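You operate a simulated robot arm through the tools that you are given. There is no shell and no other tool.

You run a simulated robot arm. Do the job below in one go: nothing can be reset, and whatever is moved stays where it is left.

## Task
Start the cold engine, set its idle to 900 RPM and stop it.
Fine: glow till its lamp is out; lever stays at neutral; turn the white knob, let the revs stand a few seconds.

Only the result counts: the job must be done as asked and must still hold three seconds after the hand-in. Knocking over, shifting, dropping, spilling or breaking anything else fails it.

## Robot
A 6-joint arm with a two-finger gripper, fixed in place. Base frame: the origin is at the foot of the arm, x ahead of it, y to its left, z up; the work surface is at about z = 497. Readings come in mm, rad, newtons and seconds.
Its first joint turns from -2.897 to 2.897 rad. Payload 2.45 kg.
The TCP is the grasp point between the finger pads, 20 mm short of the fingertips. In the tool frame z runs along the fingers and y along their closing line. Largest opening 140 mm; the body of the gripper starts 168 mm behind the TCP.
Orientation is that of the tool frame in the base frame, as [roll, pitch, yaw] about the fixed x, y, z axes, in that order (R = Rz(yaw) Ry(pitch) Rx(roll)). With the fingers straight down and closing along the base's y, the tool's x points along the base's -x, its y along +y and its z along -z.

## Interface
- The arm moves only by the tool jog_arm. Its argument "targets" is a list of rows, each an object (a shift or turn left out is 0, a gripper value left out holds the last) with "travel": the shift along the tool's x, y, z in units of 30 mm (1.0 is 30 mm), a list of three; "turn": the turn, a rotation vector about the tool's x, y, z in units of 6 degrees (1.0 is 6 degrees), a list of three; "gripper": the gripper command, from -1 (fully open) to 1 (shut), values between in proportion. In form: [{"travel": [dx, dy, dz], "turn": [wx, wy, wz], "gripper": gripper}, ...]. A call has 1 to 20 rows; each row shifts and turns the commanded pose from where the row before left it, along the tool's axes as they then stand. A call with a number of a shift or a turn outside -1 to 1 is refused whole. A row lasts 0.2 s, in which the tool goes at most 50 mm and 0.15 rad; a call with a longer step from one row to the next is refused whole, and so is a gripper value outside its range. Where a pose cannot be reached the arm comes as near as it can. A force on the tool above 40 N (or 10 N above the force at the start of the call, whichever is more), or a blocked arm, ends the call early, and 0.2 s more pass. The fingers move at their own pace (about 45 mm/s each) and stop on an object; they squeeze with about 45 N. The grip force told is the motor's: it shows also when the fingers shut on nothing. Time passes only in rows, and 0.2 s behind the last, so rows that do not move let the fingers close. It gives the time, the measured TCP pose, the force on the tool (base axes), the opening and the grip force at its end, in the units of the frame above (readings bear some noise), with the torque about the TCP (base axes, N m) and any sound that the robot's microphone picked up.
- Cameras (640 x 400 px; columns grow to the right, rows downward): "scene" is fixed at [219.2, 649.6, 1086.1]; the picture's right is [-0.10, -1.00, 0.00], its down [-0.65, 0.06, -0.76] and it looks along [0.75, -0.07, -0.65] (base axes); focal length 261 px, centre (320, 200). "wrist" rides on the gripper at [78, 11, -209] in the tool frame; the picture's right is [-0.14, 0.99, 0.00], its down [-0.92, -0.13, -0.37] and it looks along [-0.36, -0.05, 0.93] (tool axes); focal length 280 px, centre (320, 200). There is no depth. A picture from a camera that has moved, and an enlarged one, comes with that camera's place and axes in the base frame and with its lens.
- get_image(camera): a new picture of that camera. It takes no simulated time.
- inspect(camera, box): a new picture of the part [left, top, right, bottom] of that camera's present view, enlarged. It takes no simulated time.
- hand_in(): hands the job in; it is judged then, once.

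Nothing tells you positions but the pictures and the camera data. Unless the task says otherwise, let go and move clear before handing in.

The tools are called after ">>>" as name(argument=value, ...) on one line, values as JSON. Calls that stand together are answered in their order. jog_arm: Moves the arm, as the interface text tells. Its arguments: {"type":"object","properties":{"targets":{"type":"array","items":{"type":"object","properties":{"travel":{"type":"array","items":{"type":"number"}},"turn":{"type":"array","items":{"type":"number"}},"gripper":{"type":"number"}}}}},"required":["targets"]} The other tools are called the same way: get_image (camera) takes a picture; inspect (camera, box) takes an enlarged picture of a part of a camera's view; hand_in () hands the job in.

At the start:

```text
clock: 0.0
position: [762.1, 393.2, 845.0]
orientation: [3.142, 0.0, 3.141]
ft_force: [-0.7, 0.3, -1.2]
torque: [0.04, -0.01, 0.01]
finger_gap: 140.0
gripper_force: 0.0
```

scene: 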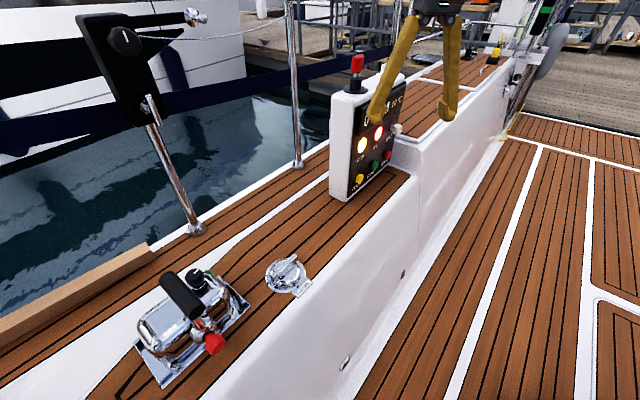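
wrist: 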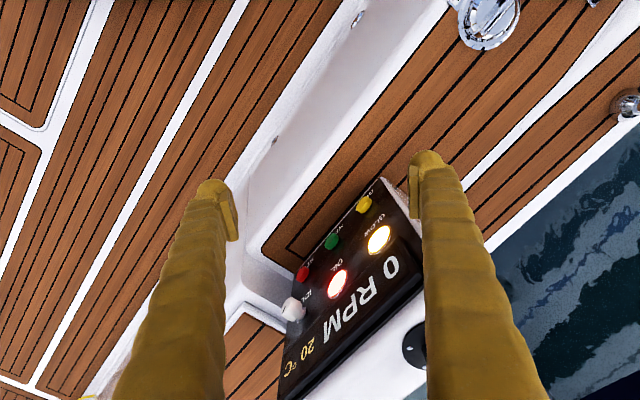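

I see a boat deck with an engine panel (lamps, coloured buttons, a white knob), a red-topped key or switch behind it, and a chrome lever unit nearer the camera. I'll enlarge the panel to read it before moving.

>>> inspect(camera="scene", box=[310, 40, 430, 210])

>>> inspect(camera="wrist", box=[230, 160, 430, 400])

>>> inspect(camera="scene", box=[120, 230, 330, 390])

```text
2.35 times, centred on (370, 125) of scene
camera zoom: at [219.2, 649.6, 1086.1], right [-0.1, -1.0, 0.0], down [-0.65, 0.06, -0.76], along [0.75, -0.07, -0.65], focal length 614 px, centre (202, 376)
```

zoom: 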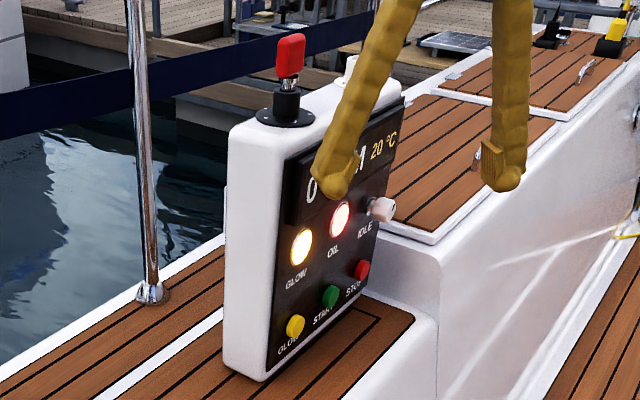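

```text
1.67 times, centred on (330, 280) of wrist
camera zoom: at [682.8, 401.4, 1054.3], right [0.14, 0.99, 0.0], down [0.92, -0.13, 0.37], along [0.36, -0.05, -0.93], focal length 467 px, centre (303, 67)
```

zoom: 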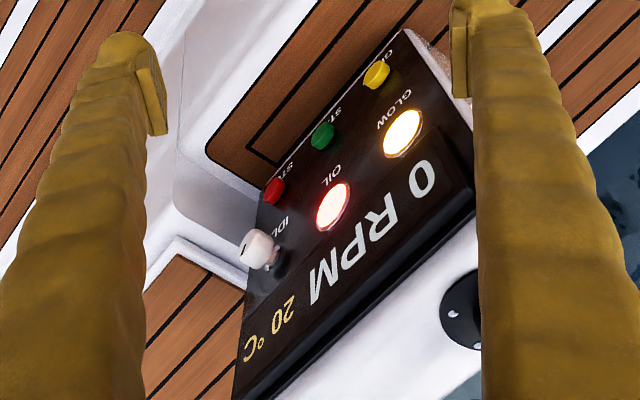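

```text
2.50 times, centred on (225, 310) of scene
camera zoom: at [219.2, 649.6, 1086.1], right [-0.1, -1.0, 0.0], down [-0.65, 0.06, -0.76], along [0.75, -0.07, -0.65], focal length 652 px, centre (558, -75)
```

zoom: 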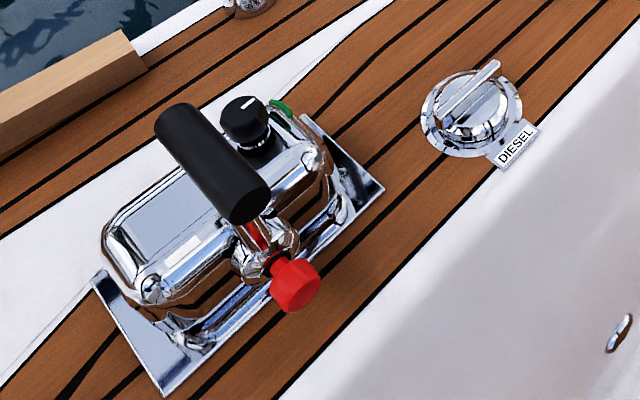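

The panel faces roughly toward the base (normal about [-0.72, -0.70, 0]). From both views I put the buttons near z = 590 and the lamps and knob near z = 705, spaced about 95 mm. I'll read the labels and the knob more closely before choosing the approach.

>>> inspect(camera="scene", box=[340, 110, 412, 200])

>>> inspect(camera="wrist", box=[250, 180, 400, 300])

>>> inspect(camera="wrist", box=[250, 280, 430, 400])

>>> inspect(camera="scene", box=[320, 40, 420, 120])

```text
4.44 times, centred on (376, 155) of scene
camera zoom: at [219.2, 649.6, 1086.1], right [-0.1, -1.0, 0.0], down [-0.65, 0.06, -0.76], along [0.75, -0.07, -0.65], focal length 1159 px, centre (71, 400)
```

zoom: 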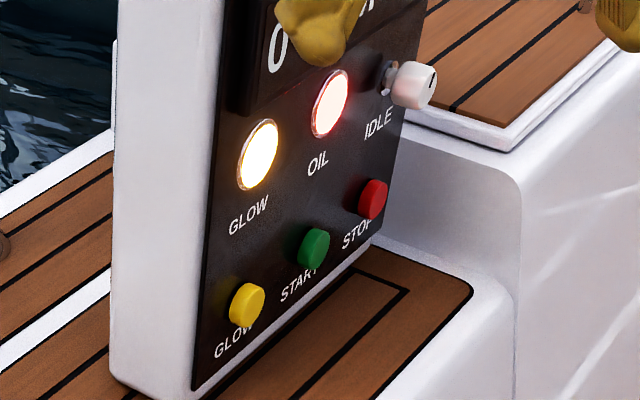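

```text
3.33 times, centred on (325, 240) of wrist
camera zoom: at [682.8, 401.4, 1054.3], right [0.14, 0.99, 0.0], down [0.92, -0.13, 0.37], along [0.36, -0.05, -0.93], focal length 935 px, centre (303, 67)
```

zoom: 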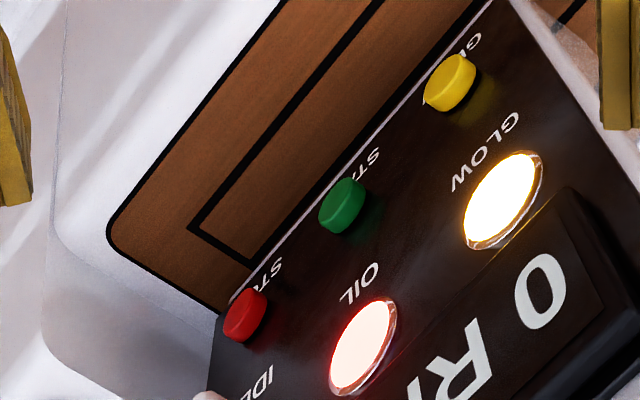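

```text
3.33 times, centred on (340, 340) of wrist
camera zoom: at [682.8, 401.4, 1054.3], right [0.14, 0.99, 0.0], down [0.92, -0.13, 0.37], along [0.36, -0.05, -0.93], focal length 935 px, centre (253, -267)
```

zoom: 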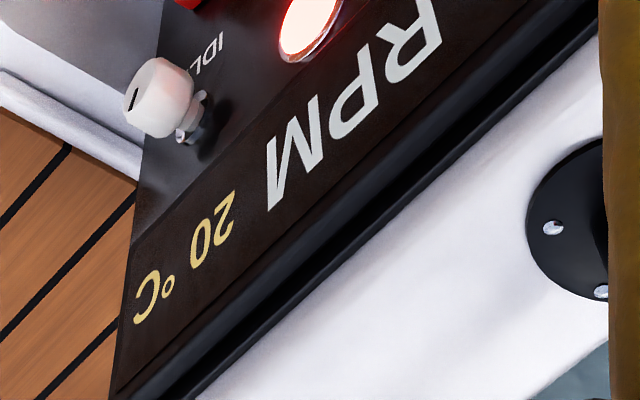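

```text
5.00 times, centred on (370, 80) of scene
camera zoom: at [219.2, 649.6, 1086.1], right [-0.1, -1.0, 0.0], down [-0.65, 0.06, -0.76], along [0.75, -0.07, -0.65], focal length 1304 px, centre (70, 800)
```

zoom: 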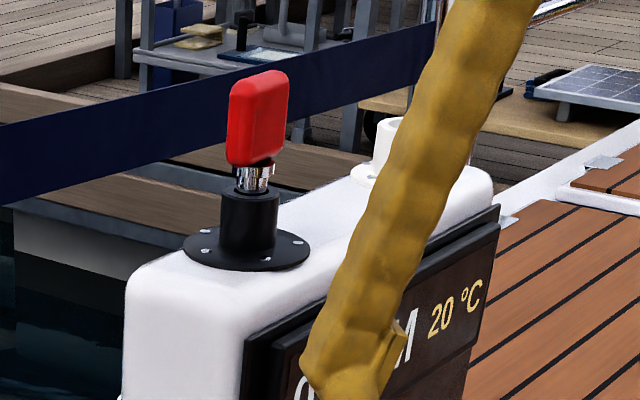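

The labels confirm GLOW (yellow), START (green), STOP (red) and the IDLE knob with a pointer line; the lamps are lit, so power is on and the red key stays alone. First I back the gripper off the panel and turn it to face the panel squarely.

>>> jog_arm(targets=[{"travel": [0.6, -0.775, 0.2], "gripper": -1}, {"travel": [0.6, -0.775, 0.2]}, {"travel": [0.6, -0.775, 0.2]}, {"travel": [0.6, -0.775, 0.2]}, {"turn": [0, 0, -0.92]}, {"turn": [0, 0, -0.92]}, {"turn": [0, 0, -0.92]}, {"turn": [0, 0, -0.92]}, {"turn": [0, 0, -0.92]}, {"turn": [0, 0, -0.92]}, {"turn": [0, 0, -0.92]}, {"turn": [0, 0, -0.92]}])

```text
clock: 2.6
position: [689.0, 299.7, 820.6]
orientation: [3.141, -0.002, -2.369]
ft_force: [-0.3, -0.8, 0.0]
torque: [0.01, -0.01, 0.0]
finger_gap: 140.1
gripper_force: 0.1
```

The gripper is clear of the panel and yawed as planned. Next I tip it forward to horizontal, in two stages, at this safe spot.

>>> jog_arm(targets=[{"turn": [0, -1, 0]}, {"turn": [0, -1, 0]}, {"turn": [0, -1, 0]}, {"turn": [0, -1, 0]}, {"turn": [0, -1, 0]}, {"turn": [0, -1, 0]}, {"turn": [0, -1, 0]}, {"turn": [0, -1, 0]}])

>>> get_image(camera="scene")

>>> get_image(camera="wrist")

```text
clock: 4.4
position: [686.7, 302.2, 820.8]
orientation: [-3.139, 0.838, -2.355]
ft_force: [0.9, 0.0, 0.5]
torque: [0.09, 0.17, 0.17]
finger_gap: 140.1
gripper_force: 0.0
```

```text
taken
```

scene: 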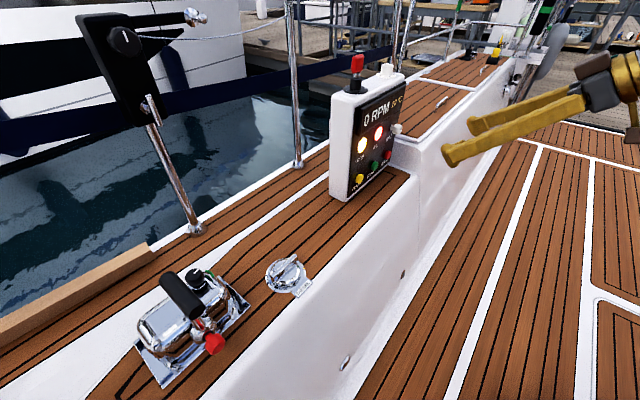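

```text
taken
camera wrist: at [532.0, 160.6, 902.9], right [-0.63, 0.77, 0.1], down [0.33, 0.15, 0.93], along [0.7, 0.62, -0.35], focal length 280 px, centre (320, 200)
```

wrist: 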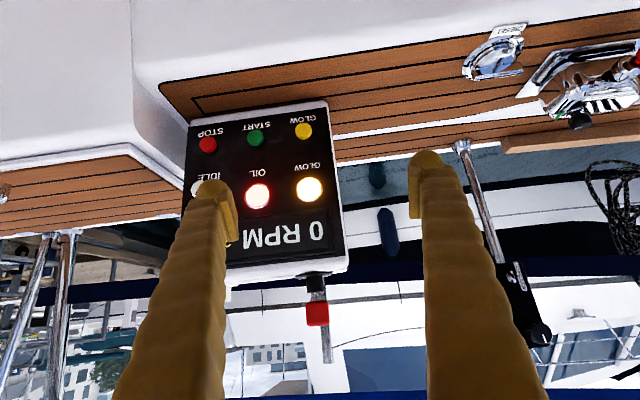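

The view of the panel is now nearly frontal (upside-down in the wrist picture). I'll zoom in on it from both cameras to fix the button and knob positions better.

>>> inspect(camera="wrist", box=[180, 90, 350, 290])

>>> inspect(camera="scene", box=[325, 45, 425, 205])

```text
2.00 times, centred on (265, 190) of wrist
camera zoom: at [532.0, 160.6, 902.9], right [-0.63, 0.77, 0.1], down [0.33, 0.15, 0.93], along [0.7, 0.62, -0.35], focal length 561 px, centre (430, 220)
```

zoom: 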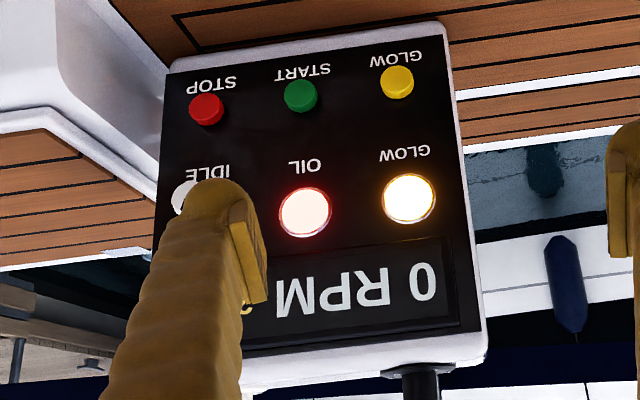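

```text
2.50 times, centred on (375, 125) of scene
camera zoom: at [219.2, 649.6, 1086.1], right [-0.1, -1.0, 0.0], down [-0.65, 0.06, -0.76], along [0.75, -0.07, -0.65], focal length 652 px, centre (182, 388)
```

zoom: 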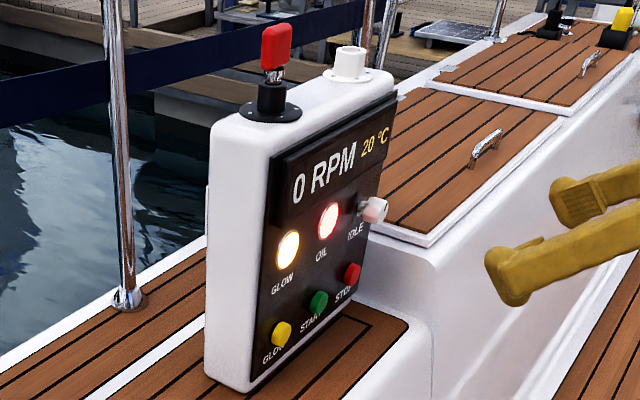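

Both views agree: the button fronts lie on a vertical plane facing the base at 45°, with glow near (886, 456, 587), start near (956, 389, 587) and stop near (1022, 322, 587). I'll finish tipping the tool to horizontal, shut the fingers, and go down to button height, still well back from the panel.

>>> jog_arm(targets=[{"turn": [0, -1, 0], "gripper": 1}, {"turn": [0, -1, 0]}, {"turn": [0, -1, 0]}, {"turn": [0, -1, 0]}, {"turn": [0, -1, 0]}, {"turn": [0, -1, 0]}, {"turn": [0, -1, 0]}, {"travel": [0.97, -0.12, 0]}, {"travel": [0.97, -0.12, 0]}, {"travel": [0.97, -0.12, 0]}, {"travel": [0.97, -0.12, 0]}])

>>> get_image(camera="scene")

>>> get_image(camera="wrist")

```text
clock: 6.8
position: [856.8, 276.2, 918.4]
orientation: [1.895, 1.546, 2.675]
ft_force: [0.1, 0.3, 0.8]
torque: [-0.01, -0.03, 0.03]
finger_gap: 0.0
gripper_force: 29.3
out of reach, approached as far as the arm can: row 2, 3, 4, 5, 6, 7, 8, 9, 10, 11
```

```text
taken
```

scene: 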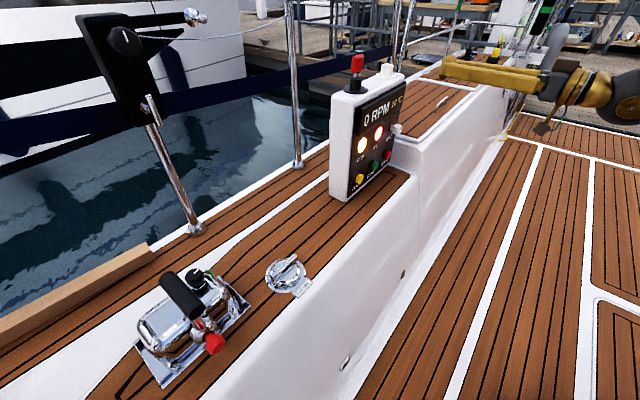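

```text
taken
camera wrist: at [699.8, 136.0, 841.7], right [-0.69, 0.7, 0.16], down [-0.15, -0.36, 0.92], along [0.71, 0.61, 0.36], focal length 280 px, centre (320, 200)
```

wrist: 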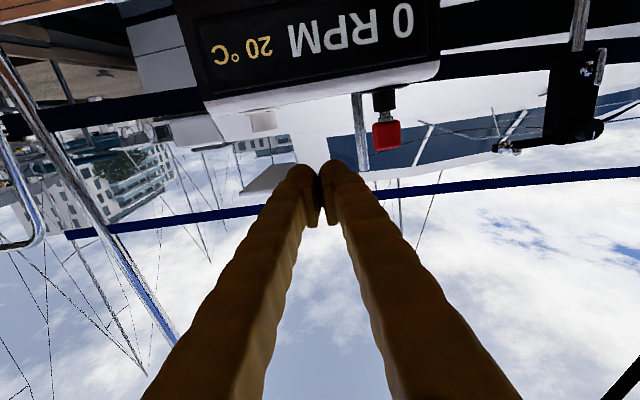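

The fully horizontal pose isn't reachable this close in, so the arm drifted to about (857, 276, 918), still clear of everything. I'll hold still one row to see what it settles to before choosing a tilted approach.

>>> jog_arm(targets=[{"travel": [0, 0, 0]}])

```text
clock: 7.2
position: [856.1, 275.5, 916.6]
orientation: [1.903, 1.544, 2.681]
ft_force: [-0.3, 0.7, 0.2]
torque: [-0.01, -0.01, -0.01]
finger_gap: 0.1
gripper_force: 29.7
```

The command has reset to where the arm actually stands, so I can step from here. I'll try stepping straight down with the tool horizontal, well off the panel face.

>>> jog_arm(targets=[{"travel": [0.7, 0, 0]}, {"travel": [0.7, 0, 0]}])

```text
clock: 7.8
position: [880.6, 273.8, 899.2]
orientation: [1.882, 1.549, 2.66]
ft_force: [0.5, -0.6, 0.4]
torque: [0.01, 0.03, -0.01]
finger_gap: 0.2
gripper_force: 30.1
out of reach, approached as far as the arm can: row 1, 2
```

The arm slides along some joint limit instead of going down. I'll test whether the roll of the tool is the cause by rolling it about its own axis and watching what the interface reports.

>>> jog_arm(targets=[{"turn": [0, 0, 1]}, {"turn": [0, 0, 1]}, {"turn": [0, 0, 1]}, {"turn": [0, 0, 1]}, {"turn": [0, 0, 1]}])

```text
clock: 9.0
position: [881.7, 273.3, 899.0]
orientation: [1.571, 1.046, 2.341]
ft_force: [-0.9, -0.2, -0.3]
torque: [0.0, 0.0, -0.01]
finger_gap: 0.0
gripper_force: 29.3
```

Rolling by 30° worked without shifting. Now I'll try the downward step again in this roll.

>>> jog_arm(targets=[{"travel": [0.577, -0.334, 0]}, {"travel": [0.577, -0.334, 0]}])

```text
clock: 9.6
position: [881.5, 273.0, 858.7]
orientation: [1.568, 1.046, 2.339]
ft_force: [0.2, 0.2, -0.1]
torque: [-0.01, 0.0, 0.01]
finger_gap: 0.0
gripper_force: 29.3
```

The limit was the last wrist joint's roll; with the tool rolled, going down works. I'll roll another 60° so the camera sits to the left side, trim the heading to 45°, and check.

>>> jog_arm(targets=[{"turn": [0, 0, 1]}, {"turn": [0, 0, 1]}, {"turn": [0, 0, 1]}, {"turn": [0, 0, 1]}, {"turn": [0, 0, 1]}, {"turn": [0, 0, 1]}, {"turn": [0, 0, 1]}, {"turn": [0, 0, 1]}, {"turn": [0, 0, 1]}, {"turn": [0, 0, 1]}, {"turn": [0, 0.14, 0]}, {"travel": [0.42, -0.9, 0]}, {"travel": [0.42, -0.9, 0]}])

```text
clock: 12.4
position: [863.4, 291.3, 805.7]
orientation: [1.572, -0.001, 2.357]
ft_force: [-0.1, 0.0, -0.2]
torque: [0.01, -0.02, -0.04]
finger_gap: 0.2
gripper_force: 29.6
```

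Now horizontal, square to the panel and moving freely. I'll continue down and left to stand in front of the glow button, still about 110 mm back.

>>> jog_arm(targets=[{"travel": [0.419, -0.912, 0]}, {"travel": [0.419, -0.912, 0]}, {"travel": [0.419, -0.912, 0]}, {"travel": [0.419, -0.912, 0]}, {"travel": [0.419, -0.912, 0]}, {"travel": [0.419, -0.912, 0]}, {"travel": [0.419, -0.912, 0]}, {"travel": [0.419, -0.912, 0]}])

>>> get_image(camera="scene")

>>> get_image(camera="wrist")

```text
clock: 14.2
position: [793.2, 362.1, 586.0]
orientation: [1.57, 0.0, 2.355]
ft_force: [-0.3, 0.0, 0.6]
torque: [-0.02, -0.01, -0.01]
finger_gap: 0.0
gripper_force: 29.2
```

```text
taken
```

scene: 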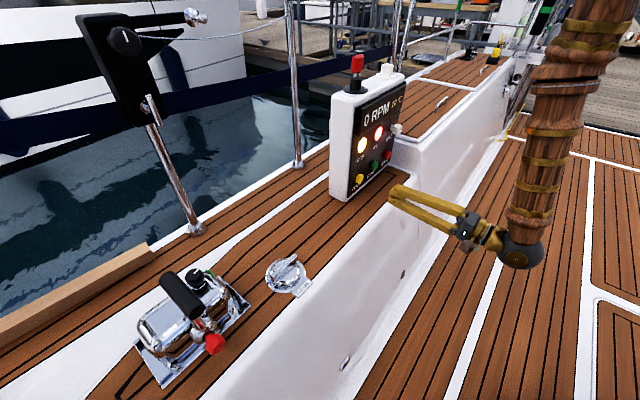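

```text
taken
camera wrist: at [590.1, 268.4, 597.3], right [0.1, -0.1, 0.99], down [0.39, -0.91, -0.13], along [0.92, 0.4, -0.05], focal length 280 px, centre (320, 200)
```

wrist: 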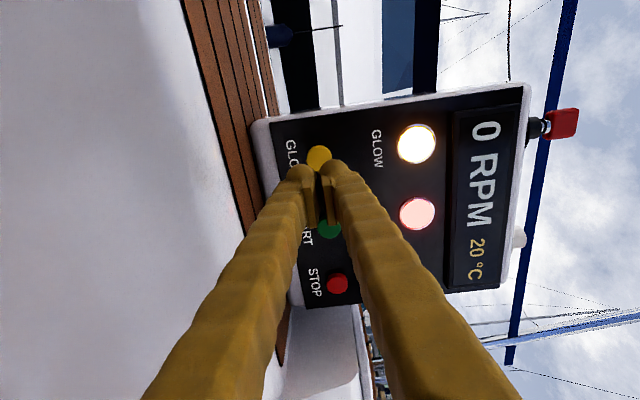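

Aligned with the glow button: TCP is at (793, 362, 586), and the button is about 113 mm ahead of the tips. I'll move 90 mm forward and check the gap from both cameras.

>>> jog_arm(targets=[{"travel": [0, 0, 0.75]}, {"travel": [0, 0, 0.75]}, {"travel": [0, 0, 0.75]}, {"travel": [0, 0, 0.75]}])

>>> inspect(camera="scene", box=[325, 80, 445, 230])

>>> get_image(camera="wrist")

```text
clock: 15.2
position: [856.9, 425.6, 586.3]
orientation: [1.572, 0.002, 2.356]
ft_force: [-0.2, -0.6, 0.0]
torque: [0.0, 0.0, 0.0]
finger_gap: 0.1
gripper_force: 29.4
```

```text
2.67 times, centred on (385, 155) of scene
camera zoom: at [219.2, 649.6, 1086.1], right [-0.1, -1.0, 0.0], down [-0.65, 0.06, -0.76], along [0.75, -0.07, -0.65], focal length 695 px, centre (147, 320)
```

zoom: 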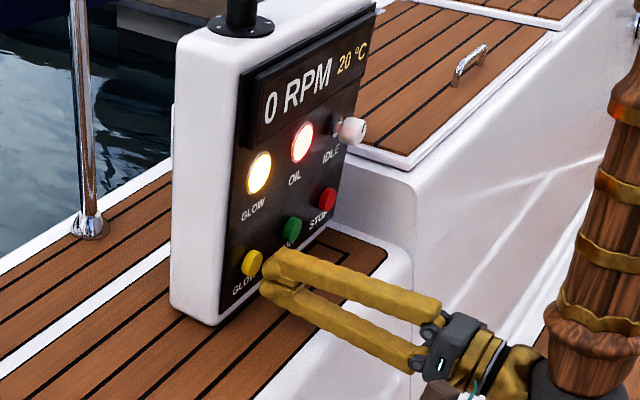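

```text
taken
camera wrist: at [653.8, 332.2, 598.0], right [0.1, -0.1, 0.99], down [0.39, -0.91, -0.13], along [0.92, 0.4, -0.05], focal length 280 px, centre (320, 200)
```

wrist: 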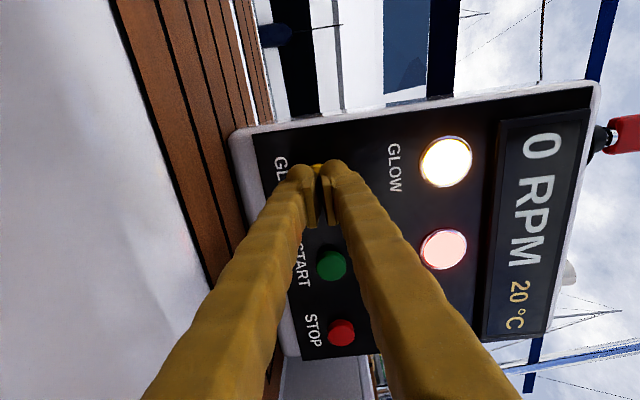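

The tips stand roughly 20 mm from the glow button and are centred on it. I'll creep in with small steps and watch the force.

>>> jog_arm(targets=[{"travel": [0, 0, 0.2]}, {"travel": [0, 0, 0.2]}])

>>> inspect(camera="scene", box=[335, 110, 415, 210])

```text
clock: 15.8
position: [864.7, 435.4, 586.8]
orientation: [1.57, 0.002, 2.356]
ft_force: [-0.7, -0.1, 0.1]
torque: [0.0, 0.0, -0.01]
finger_gap: 0.0
gripper_force: 29.4
```

```text
4.00 times, centred on (375, 160) of scene
camera zoom: at [219.2, 649.6, 1086.1], right [-0.1, -1.0, 0.0], down [-0.65, 0.06, -0.76], along [0.75, -0.07, -0.65], focal length 1043 px, centre (100, 360)
```

zoom: 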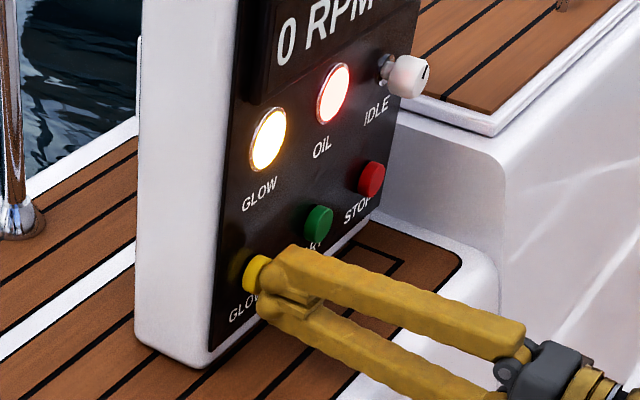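

The tips are almost at the button (about 10 mm by my estimate). I'll continue in 3 mm steps.

>>> jog_arm(targets=[{"travel": [0, 0, 0.1]}, {"travel": [0, 0, 0.1]}])

>>> inspect(camera="scene", box=[345, 120, 405, 200])

```text
clock: 16.4
position: [868.5, 439.8, 587.7]
orientation: [1.57, 0.001, 2.357]
ft_force: [-1.1, -2.0, 0.6]
torque: [0.0, -0.04, -0.02]
finger_gap: 6.2
gripper_force: 29.8
```

```text
5.00 times, centred on (375, 160) of scene
camera zoom: at [219.2, 649.6, 1086.1], right [-0.1, -1.0, 0.0], down [-0.65, 0.06, -0.76], along [0.75, -0.07, -0.65], focal length 1304 px, centre (45, 400)
```

zoom: 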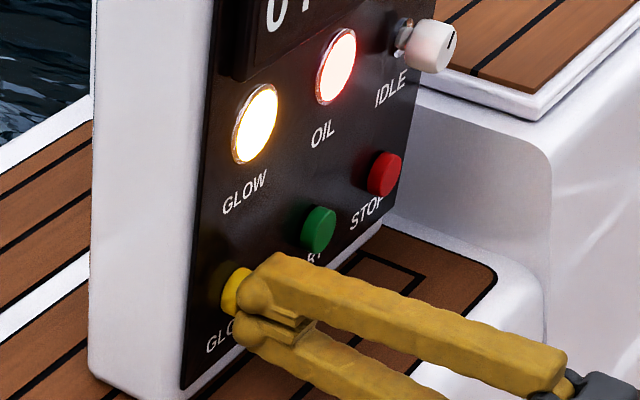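

Contact starts, but the button is wedging the two tips apart (gap 6 mm). Better to press with one finger: I'll back off, part the fingers to about 60 mm and raise the tool so that the lower finger faces the button.

>>> jog_arm(targets=[{"travel": [0, 0, -0.5]}, {"travel": [0, 0.62, 0], "gripper": 0.143}, {"travel": [0, 0.62, 0]}, {"travel": [0, 0, 0]}, {"travel": [0, 0, 0]}])

>>> inspect(camera="scene", box=[335, 100, 435, 210])

>>> get_image(camera="wrist")

```text
clock: 17.6
position: [858.4, 428.0, 622.8]
orientation: [1.57, 0.001, 2.357]
ft_force: [0.1, 0.2, 0.9]
torque: [-0.01, -0.03, 0.0]
finger_gap: 59.8
gripper_force: 0.0
```

```text
3.64 times, centred on (385, 155) of scene
camera zoom: at [219.2, 649.6, 1086.1], right [-0.1, -1.0, 0.0], down [-0.65, 0.06, -0.76], along [0.75, -0.07, -0.65], focal length 948 px, centre (84, 364)
```

zoom: 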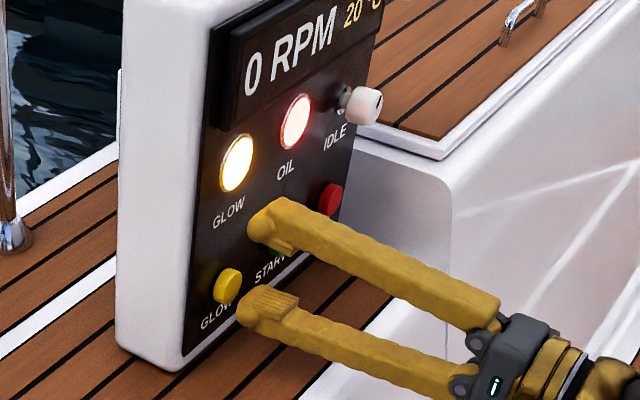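

```text
taken
camera wrist: at [655.5, 334.3, 634.5], right [0.1, -0.1, 0.99], down [0.39, -0.91, -0.13], along [0.92, 0.4, -0.05], focal length 280 px, centre (320, 200)
```

wrist: 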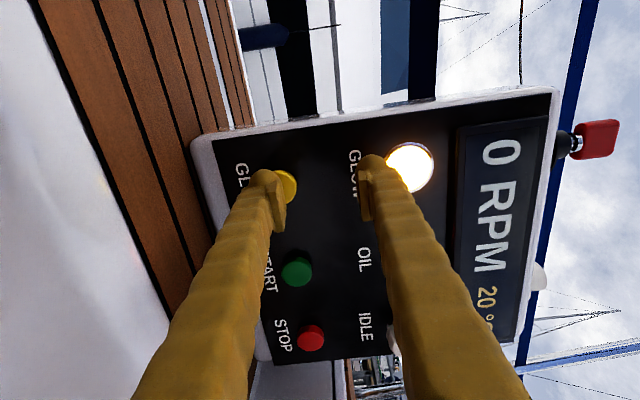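

The lower finger now faces the glow button, sitting slightly low. I'll raise it 4 mm and creep in.

>>> jog_arm(targets=[{"travel": [0, 0.13, 0.2]}, {"travel": [0, 0, 0.2]}])

>>> jog_arm(targets=[{"travel": [0, 0, 0.1]}, {"travel": [0, 0, 0.1]}])

>>> inspect(camera="scene", box=[345, 120, 405, 200])

```text
clock: 18.2
position: [865.9, 437.1, 626.9]
orientation: [1.572, 0.001, 2.357]
ft_force: [0.5, -0.6, 0.7]
torque: [0.01, 0.0, 0.0]
finger_gap: 59.8
gripper_force: 0.0
```

```text
clock: 18.8
position: [870.3, 440.2, 627.5]
orientation: [1.57, -0.003, 2.355]
ft_force: [-1.8, -2.0, 1.4]
torque: [-0.06, 0.02, -0.03]
finger_gap: 59.9
gripper_force: 0.1
heard: click
```

```text
5.00 times, centred on (375, 160) of scene
camera zoom: at [219.2, 649.6, 1086.1], right [-0.1, -1.0, 0.0], down [-0.65, 0.06, -0.76], along [0.75, -0.07, -0.65], focal length 1304 px, centre (45, 400)
```

zoom: 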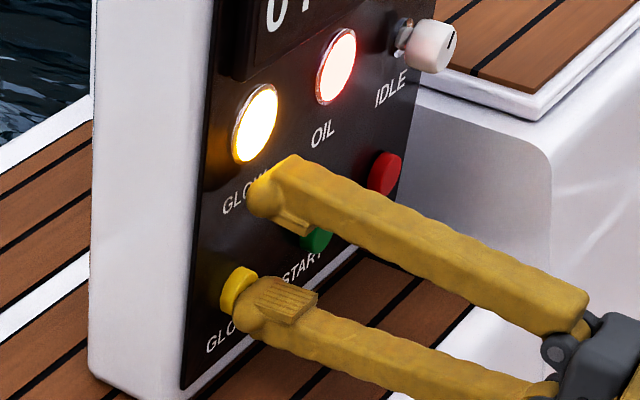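

A click was heard with about 3 N, so the glow button is pressed. I'll push 1.5 mm further for a firm hold and wait while watching the lamp.

>>> jog_arm(targets=[{"travel": [0, 0, 0.05]}, {"travel": [0, 0, 0]}, {"travel": [0, 0, 0]}, {"travel": [0, 0, 0]}, {"travel": [0, 0, 0]}])

>>> inspect(camera="scene", box=[335, 80, 415, 200])

```text
clock: 20.0
position: [872.4, 442.8, 627.1]
orientation: [1.57, 0.001, 2.355]
ft_force: [-3.3, -3.8, -0.6]
torque: [-0.14, 0.13, 0.0]
finger_gap: 60.4
gripper_force: 0.5
```

```text
3.33 times, centred on (375, 140) of scene
camera zoom: at [219.2, 649.6, 1086.1], right [-0.1, -1.0, 0.0], down [-0.65, 0.06, -0.76], along [0.75, -0.07, -0.65], focal length 869 px, centre (137, 400)
```

zoom: 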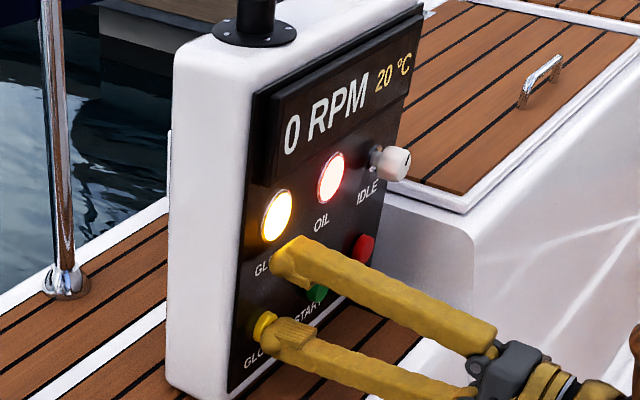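

The button is held in and the glow lamp is still lit. I'll keep holding for two more seconds at a time and check the lamp.

>>> jog_arm(targets=[{"travel": [0, 0, 0]}, {"travel": [0, 0, 0]}, {"travel": [0, 0, 0]}, {"travel": [0, 0, 0]}, {"travel": [0, 0, 0]}, {"travel": [0, 0, 0]}, {"travel": [0, 0, 0]}, {"travel": [0, 0, 0]}])

>>> inspect(camera="scene", box=[335, 80, 415, 200])

```text
clock: 21.8
position: [871.0, 441.4, 627.4]
orientation: [1.573, 0.001, 2.357]
ft_force: [-4.0, -2.3, -0.2]
torque: [-0.14, 0.15, -0.01]
finger_gap: 60.3
gripper_force: 0.1
```

```text
3.33 times, centred on (375, 140) of scene
camera zoom: at [219.2, 649.6, 1086.1], right [-0.1, -1.0, 0.0], down [-0.65, 0.06, -0.76], along [0.75, -0.07, -0.65], focal length 869 px, centre (137, 400)
```

zoom: 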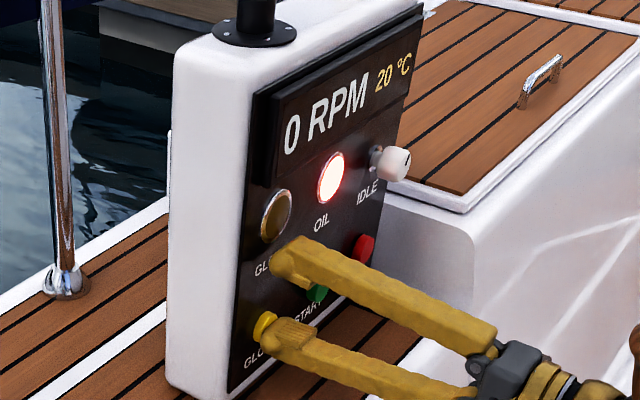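

The glow lamp is out. I'll go straight to START: back off 15 mm, move 96 mm along the panel, press in to the same depth, and hold briefly.

>>> jog_arm(targets=[{"travel": [0, 0, -0.5]}, {"travel": [-0.8, 0, 0]}, {"travel": [-0.8, 0, 0]}, {"travel": [-0.8, 0, 0]}, {"travel": [-0.8, 0, 0]}, {"travel": [0, 0, 0.3]}, {"travel": [0, 0, 0.1]}, {"travel": [0, 0, 0.1]}, {"travel": [0, 0, 0.05]}, {"travel": [0, 0, 0]}, {"travel": [0, 0, 0]}])

>>> inspect(camera="scene", box=[335, 80, 415, 200])

>>> get_image(camera="wrist")

```text
clock: 24.2
position: [940.5, 374.4, 626.4]
orientation: [1.57, -0.001, 2.357]
ft_force: [-17.0, -19.8, 1.3]
torque: [-0.73, 0.75, -0.01]
finger_gap: 60.2
gripper_force: 0.1
heard: click
```

```text
3.33 times, centred on (375, 140) of scene
camera zoom: at [219.2, 649.6, 1086.1], right [-0.1, -1.0, 0.0], down [-0.65, 0.06, -0.76], along [0.75, -0.07, -0.65], focal length 869 px, centre (137, 400)
```

zoom: 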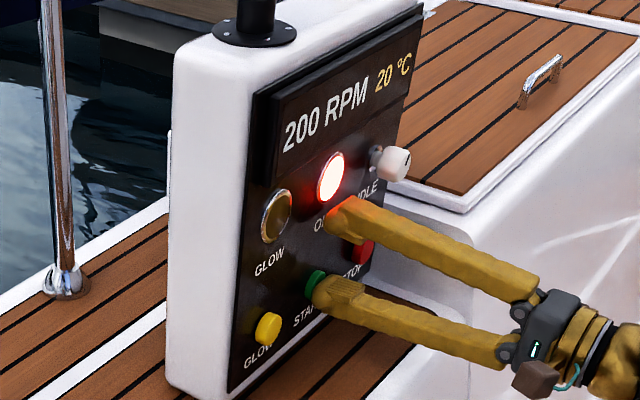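

```text
taken
camera wrist: at [738.0, 280.1, 638.6], right [0.1, -0.1, 0.99], down [0.39, -0.91, -0.13], along [0.92, 0.4, -0.05], focal length 280 px, centre (320, 200)
```

wrist: 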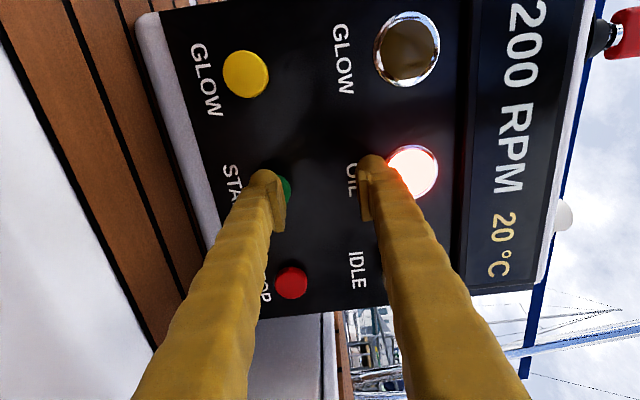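

The starter is cranking at 200 RPM. I'll ease the push by 1 mm, keep holding, and check whether it catches.

>>> jog_arm(targets=[{"travel": [0, 0, -0.03]}, {"travel": [0, 0, 0]}, {"travel": [0, 0, 0]}])

>>> inspect(camera="scene", box=[335, 80, 415, 200])

```text
clock: 25.0
position: [939.5, 374.2, 627.0]
orientation: [1.569, -0.001, 2.356]
ft_force: [-4.4, -9.6, 0.3]
torque: [-0.42, 0.17, -0.07]
finger_gap: 60.9
gripper_force: 0.6
```

```text
3.33 times, centred on (375, 140) of scene
camera zoom: at [219.2, 649.6, 1086.1], right [-0.1, -1.0, 0.0], down [-0.65, 0.06, -0.76], along [0.75, -0.07, -0.65], focal length 869 px, centre (137, 400)
```

zoom: 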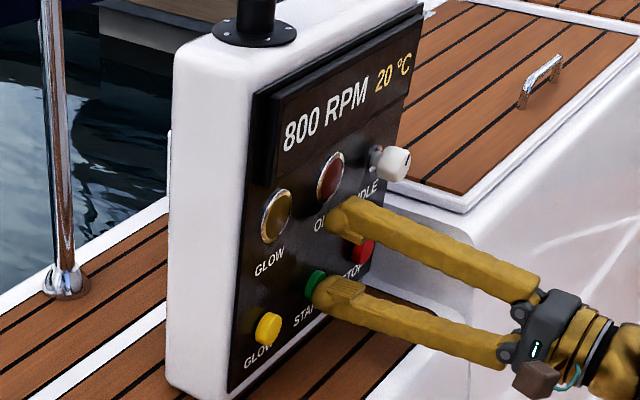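

The engine has caught: 800 RPM and the oil lamp is out. I'll release START and back away to look at the knob.

>>> jog_arm(targets=[{"travel": [0, 0, -1]}, {"travel": [0, 0, -1]}, {"travel": [0, 0, -1]}, {"travel": [0, 0, -1]}, {"travel": [0, 0, 0]}])

>>> inspect(camera="scene", box=[335, 80, 415, 200])

>>> get_image(camera="wrist")

>>> inspect(camera="scene", box=[370, 100, 420, 160])

```text
clock: 26.2
position: [855.0, 290.6, 628.6]
orientation: [1.571, 0.0, 2.355]
ft_force: [-0.6, 1.0, 0.0]
torque: [0.02, 0.01, 0.0]
finger_gap: 59.9
gripper_force: 0.1
```

```text
3.33 times, centred on (375, 140) of scene
camera zoom: at [219.2, 649.6, 1086.1], right [-0.1, -1.0, 0.0], down [-0.65, 0.06, -0.76], along [0.75, -0.07, -0.65], focal length 869 px, centre (137, 400)
```

zoom: 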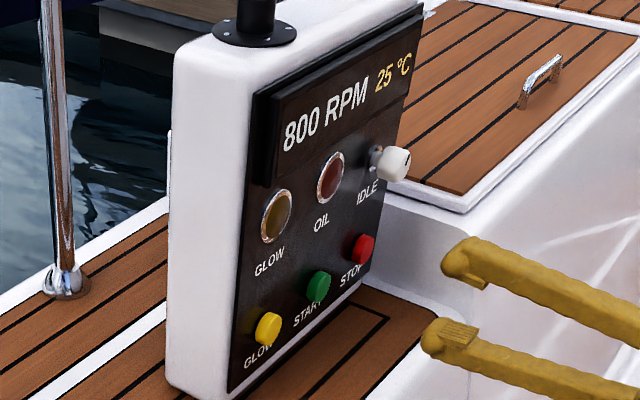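

```text
taken
camera wrist: at [652.5, 195.5, 639.5], right [0.1, -0.1, 0.99], down [0.39, -0.91, -0.13], along [0.92, 0.4, -0.05], focal length 280 px, centre (320, 200)
```

wrist: 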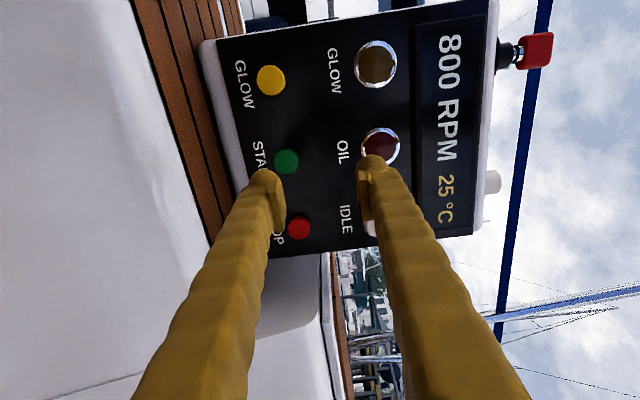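

```text
6.67 times, centred on (395, 130) of scene
camera zoom: at [219.2, 649.6, 1086.1], right [-0.1, -1.0, 0.0], down [-0.65, 0.06, -0.76], along [0.75, -0.07, -0.65], focal length 1738 px, centre (-180, 667)
```

zoom: 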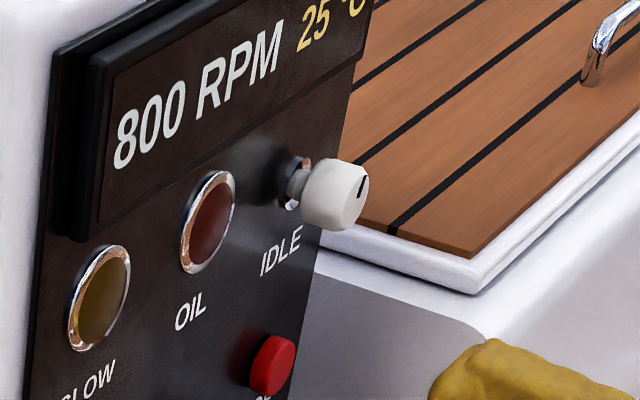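

The engine idles at 800 RPM and needs 900. I'll move in front of the knob with fingers wide open, staying about 100 mm back, to measure where its axis is.

>>> jog_arm(targets=[{"travel": [-0.81, 0.53, 0], "gripper": -1}, {"travel": [-0.81, 0.53, 0]}, {"travel": [-0.81, 0.53, 0]}, {"travel": [-0.81, 0.53, 0]}, {"travel": [0, 0, 0]}])

>>> get_image(camera="wrist")

>>> inspect(camera="scene", box=[345, 80, 445, 180])

```text
clock: 27.4
position: [924.5, 220.4, 692.7]
orientation: [1.571, -0.001, 2.356]
ft_force: [-0.4, -0.2, 0.9]
torque: [-0.04, -0.01, -0.01]
finger_gap: 139.8
gripper_force: 0.0
```

```text
taken
camera wrist: at [721.7, 126.1, 703.5], right [0.1, -0.1, 0.99], down [0.39, -0.91, -0.13], along [0.92, 0.4, -0.05], focal length 280 px, centre (320, 200)
```

wrist: 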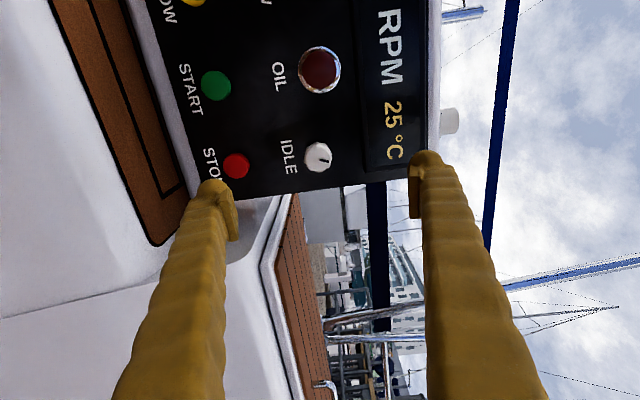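

```text
4.00 times, centred on (395, 130) of scene
camera zoom: at [219.2, 649.6, 1086.1], right [-0.1, -1.0, 0.0], down [-0.65, 0.06, -0.76], along [0.75, -0.07, -0.65], focal length 1043 px, centre (20, 480)
```

zoom: 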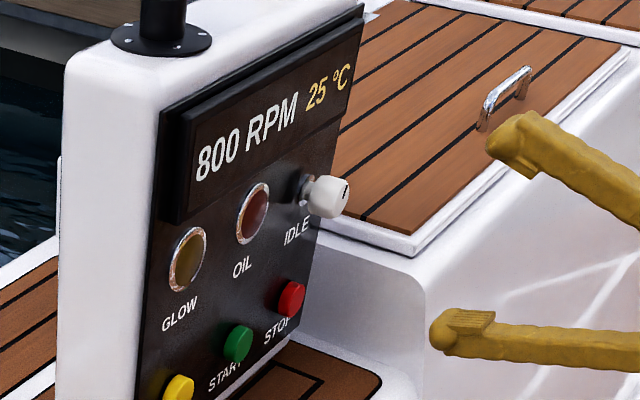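

>>> inspect(camera="wrist", box=[260, 110, 380, 210])

>>> inspect(camera="scene", box=[380, 105, 420, 150])

```text
4.00 times, centred on (320, 160) of wrist
camera zoom: at [721.7, 126.1, 703.5], right [0.1, -0.1, 0.99], down [0.39, -0.91, -0.13], along [0.92, 0.4, -0.05], focal length 1122 px, centre (320, 360)
```

zoom: 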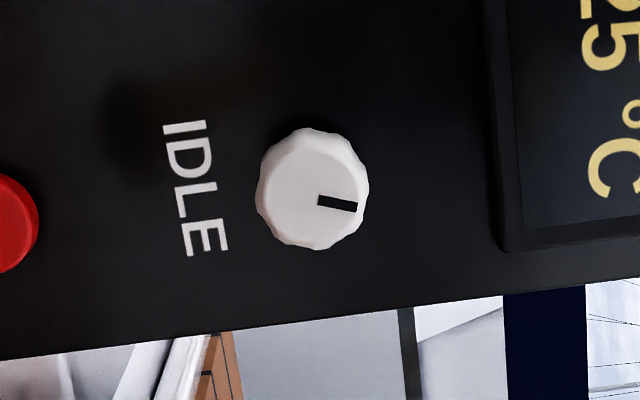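

```text
8.89 times, centred on (400, 128) of scene
camera zoom: at [219.2, 649.6, 1086.1], right [-0.1, -1.0, 0.0], down [-0.65, 0.06, -0.76], along [0.75, -0.07, -0.65], focal length 2318 px, centre (-391, 844)
```

zoom: 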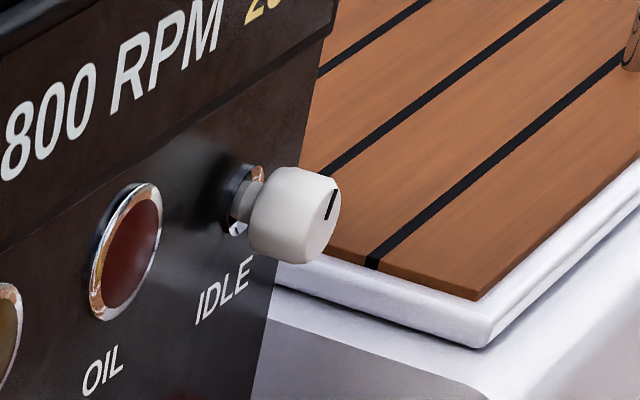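

The knob's front face is near (1006, 302, 691), about 32 mm across and 25 mm long, with its pointer just right of straight up; the TCP is already on its axis. I'll close to a 50 mm gap, come up to just short of it, and verify.

>>> jog_arm(targets=[{"travel": [0, -0.05, 0.6], "gripper": 0.286}, {"travel": [0, 0, 0.6]}, {"travel": [0, 0, 0.6]}, {"travel": [0, 0, 0.6]}, {"travel": [0, 0, 0.5]}, {"travel": [0, 0, 0]}])

>>> inspect(camera="wrist", box=[220, 90, 420, 240])

>>> inspect(camera="scene", box=[350, 80, 440, 170])

```text
clock: 28.8
position: [985.8, 282.7, 689.3]
orientation: [1.573, -0.001, 2.357]
ft_force: [-0.1, 0.0, 0.6]
torque: [0.0, -0.02, 0.02]
finger_gap: 50.3
gripper_force: 0.0
```

```text
2.67 times, centred on (320, 165) of wrist
camera zoom: at [783.5, 188.4, 700.8], right [0.1, -0.1, 0.99], down [0.39, -0.91, -0.13], along [0.92, 0.4, -0.05], focal length 748 px, centre (320, 293)
```

zoom: 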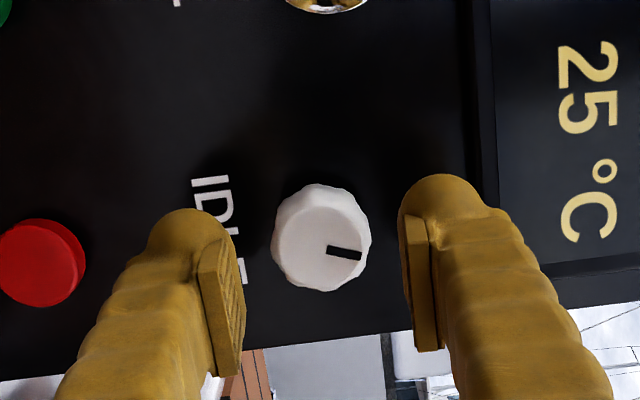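

```text
4.44 times, centred on (395, 125) of scene
camera zoom: at [219.2, 649.6, 1086.1], right [-0.1, -1.0, 0.0], down [-0.65, 0.06, -0.76], along [0.75, -0.07, -0.65], focal length 1159 px, centre (-13, 533)
```

zoom: 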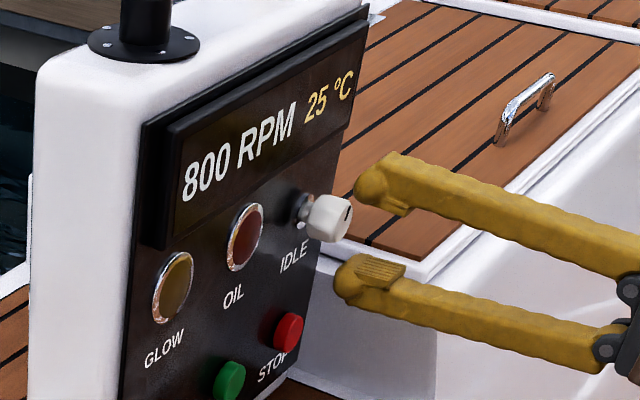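

The fingers straddle the knob evenly and clear the display. I'll advance 24 mm and close on it.

>>> jog_arm(targets=[{"travel": [0, 0, 0.4]}, {"travel": [0, 0, 0.4]}])

>>> jog_arm(targets=[{"travel": [0, 0, 0], "gripper": 0.7}, {"travel": [0, 0, 0]}, {"travel": [0, 0, 0]}])

>>> inspect(camera="wrist", box=[220, 90, 420, 240])

>>> inspect(camera="scene", box=[350, 80, 440, 170])

```text
clock: 29.4
position: [1002.2, 299.8, 690.0]
orientation: [1.572, 0.001, 2.357]
ft_force: [-0.4, 0.1, 0.5]
torque: [0.0, 0.02, 0.0]
finger_gap: 49.9
gripper_force: 0.0
```

```text
clock: 30.2
position: [1002.7, 299.7, 690.0]
orientation: [1.571, 0.0, 2.356]
ft_force: [-0.6, 1.7, 4.1]
torque: [-0.02, -0.04, 0.05]
finger_gap: 32.8
gripper_force: 41.0
```

```text
2.67 times, centred on (320, 165) of wrist
camera zoom: at [799.8, 205.5, 701.2], right [0.1, -0.1, 0.99], down [0.39, -0.91, -0.13], along [0.92, 0.4, -0.05], focal length 748 px, centre (320, 293)
```

zoom: 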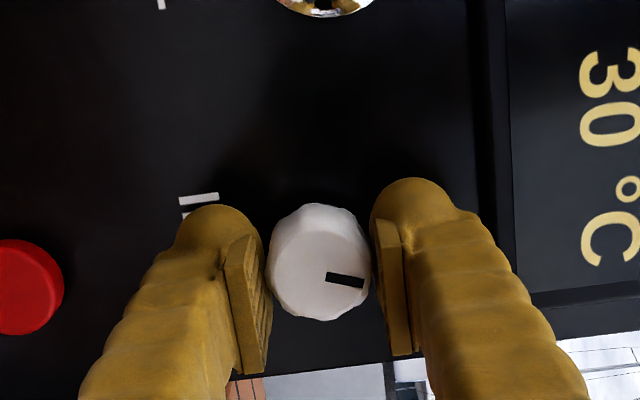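

```text
4.44 times, centred on (395, 125) of scene
camera zoom: at [219.2, 649.6, 1086.1], right [-0.1, -1.0, 0.0], down [-0.65, 0.06, -0.76], along [0.75, -0.07, -0.65], focal length 1159 px, centre (-13, 533)
```

zoom: 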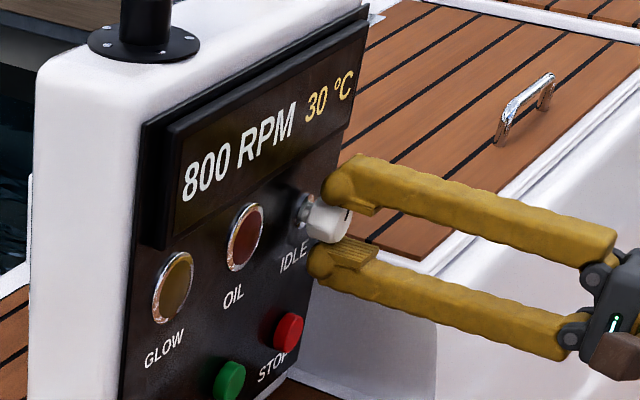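

The knob is gripped (gap 32.8 mm, 41 N). I'll turn it 12° clockwise and watch the revs.

>>> jog_arm(targets=[{"turn": [0, 0, 0.5]}, {"turn": [0, 0, 0.5]}, {"turn": [0, 0, 0.5]}, {"turn": [0, 0, 0.5]}, {"travel": [0, 0, 0]}, {"travel": [0, 0, 0]}, {"travel": [0, 0, 0]}])

>>> inspect(camera="wrist", box=[220, 90, 420, 240])

>>> inspect(camera="scene", box=[350, 80, 440, 170])

```text
clock: 31.8
position: [1002.4, 299.6, 689.6]
orientation: [1.57, -0.21, 2.355]
ft_force: [-8.8, 5.1, 4.3]
torque: [0.08, -0.06, 0.15]
finger_gap: 32.4
gripper_force: 44.7
```

```text
2.67 times, centred on (320, 165) of wrist
camera zoom: at [802.7, 202.6, 717.0], right [0.24, -0.24, 0.94], down [0.36, -0.88, -0.32], along [0.9, 0.41, -0.13], focal length 748 px, centre (320, 293)
```

zoom: 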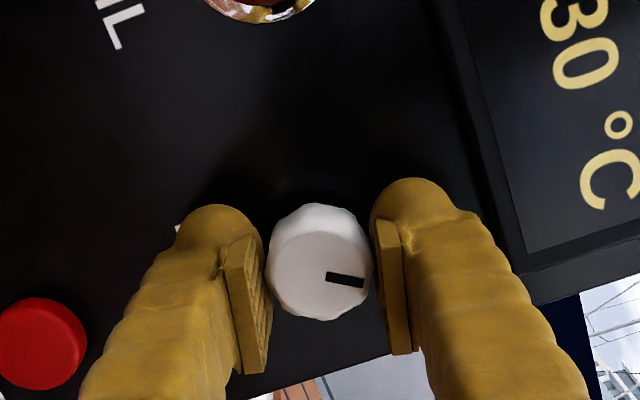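

```text
4.44 times, centred on (395, 125) of scene
camera zoom: at [219.2, 649.6, 1086.1], right [-0.1, -1.0, 0.0], down [-0.65, 0.06, -0.76], along [0.75, -0.07, -0.65], focal length 1159 px, centre (-13, 533)
```

zoom: 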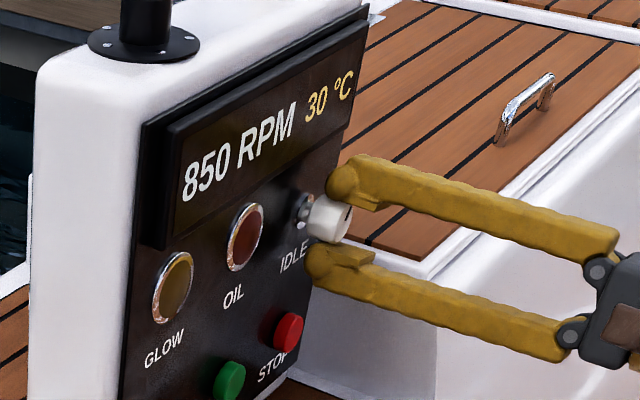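

The knob follows, and clockwise raises the revs: 850 RPM now. I'll wait a second to see where it settles before turning further.

>>> jog_arm(targets=[{"travel": [0, 0, 0]}, {"travel": [0, 0, 0]}, {"travel": [0, 0, 0]}, {"travel": [0, 0, 0]}, {"travel": [0, 0, 0]}, {"travel": [0, 0, 0]}, {"travel": [0, 0, 0]}, {"travel": [0, 0, 0]}])

>>> inspect(camera="scene", box=[350, 80, 440, 170])

```text
clock: 33.6
position: [1003.0, 299.4, 690.0]
orientation: [1.571, -0.21, 2.356]
ft_force: [-9.1, 5.7, 4.7]
torque: [0.03, -0.04, 0.2]
finger_gap: 32.5
gripper_force: 45.2
```

```text
4.44 times, centred on (395, 125) of scene
camera zoom: at [219.2, 649.6, 1086.1], right [-0.1, -1.0, 0.0], down [-0.65, 0.06, -0.76], along [0.75, -0.07, -0.65], focal length 1159 px, centre (-13, 533)
```

zoom: 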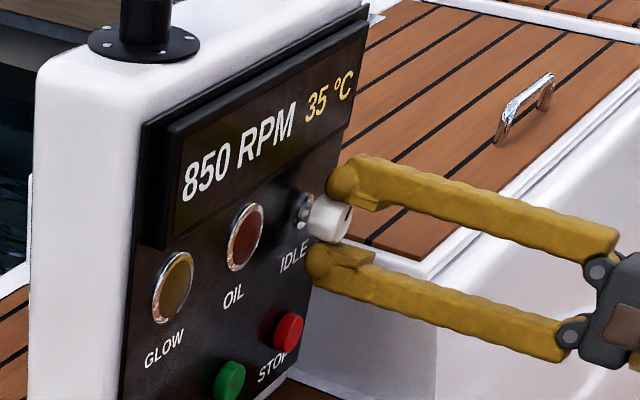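

It stands at 850, and the display seems to move in 50 RPM steps. I'll find where it flips to 900 and to 950 so I can set the middle; next, 4° more.

>>> jog_arm(targets=[{"turn": [0, 0, 0.333]}, {"turn": [0, 0, 0.333]}, {"travel": [0, 0, 0]}, {"travel": [0, 0, 0]}, {"travel": [0, 0, 0]}, {"travel": [0, 0, 0]}])

>>> inspect(camera="scene", box=[350, 80, 440, 170])

```text
clock: 35.0
position: [1002.5, 300.0, 689.0]
orientation: [1.57, -0.278, 2.358]
ft_force: [-17.1, 2.9, 0.6]
torque: [0.01, -0.03, 0.2]
finger_gap: 32.6
gripper_force: 44.8
```

```text
4.44 times, centred on (395, 125) of scene
camera zoom: at [219.2, 649.6, 1086.1], right [-0.1, -1.0, 0.0], down [-0.65, 0.06, -0.76], along [0.75, -0.07, -0.65], focal length 1159 px, centre (-13, 533)
```

zoom: 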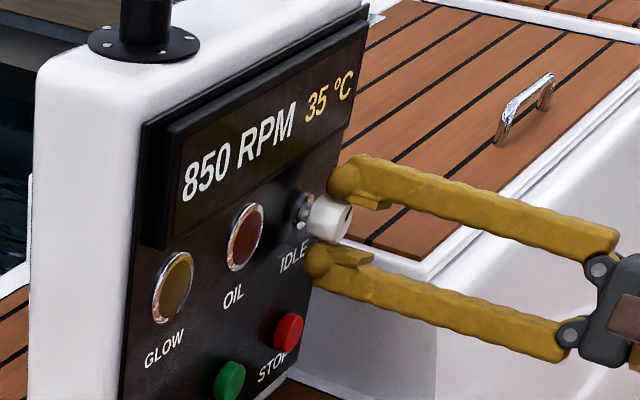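

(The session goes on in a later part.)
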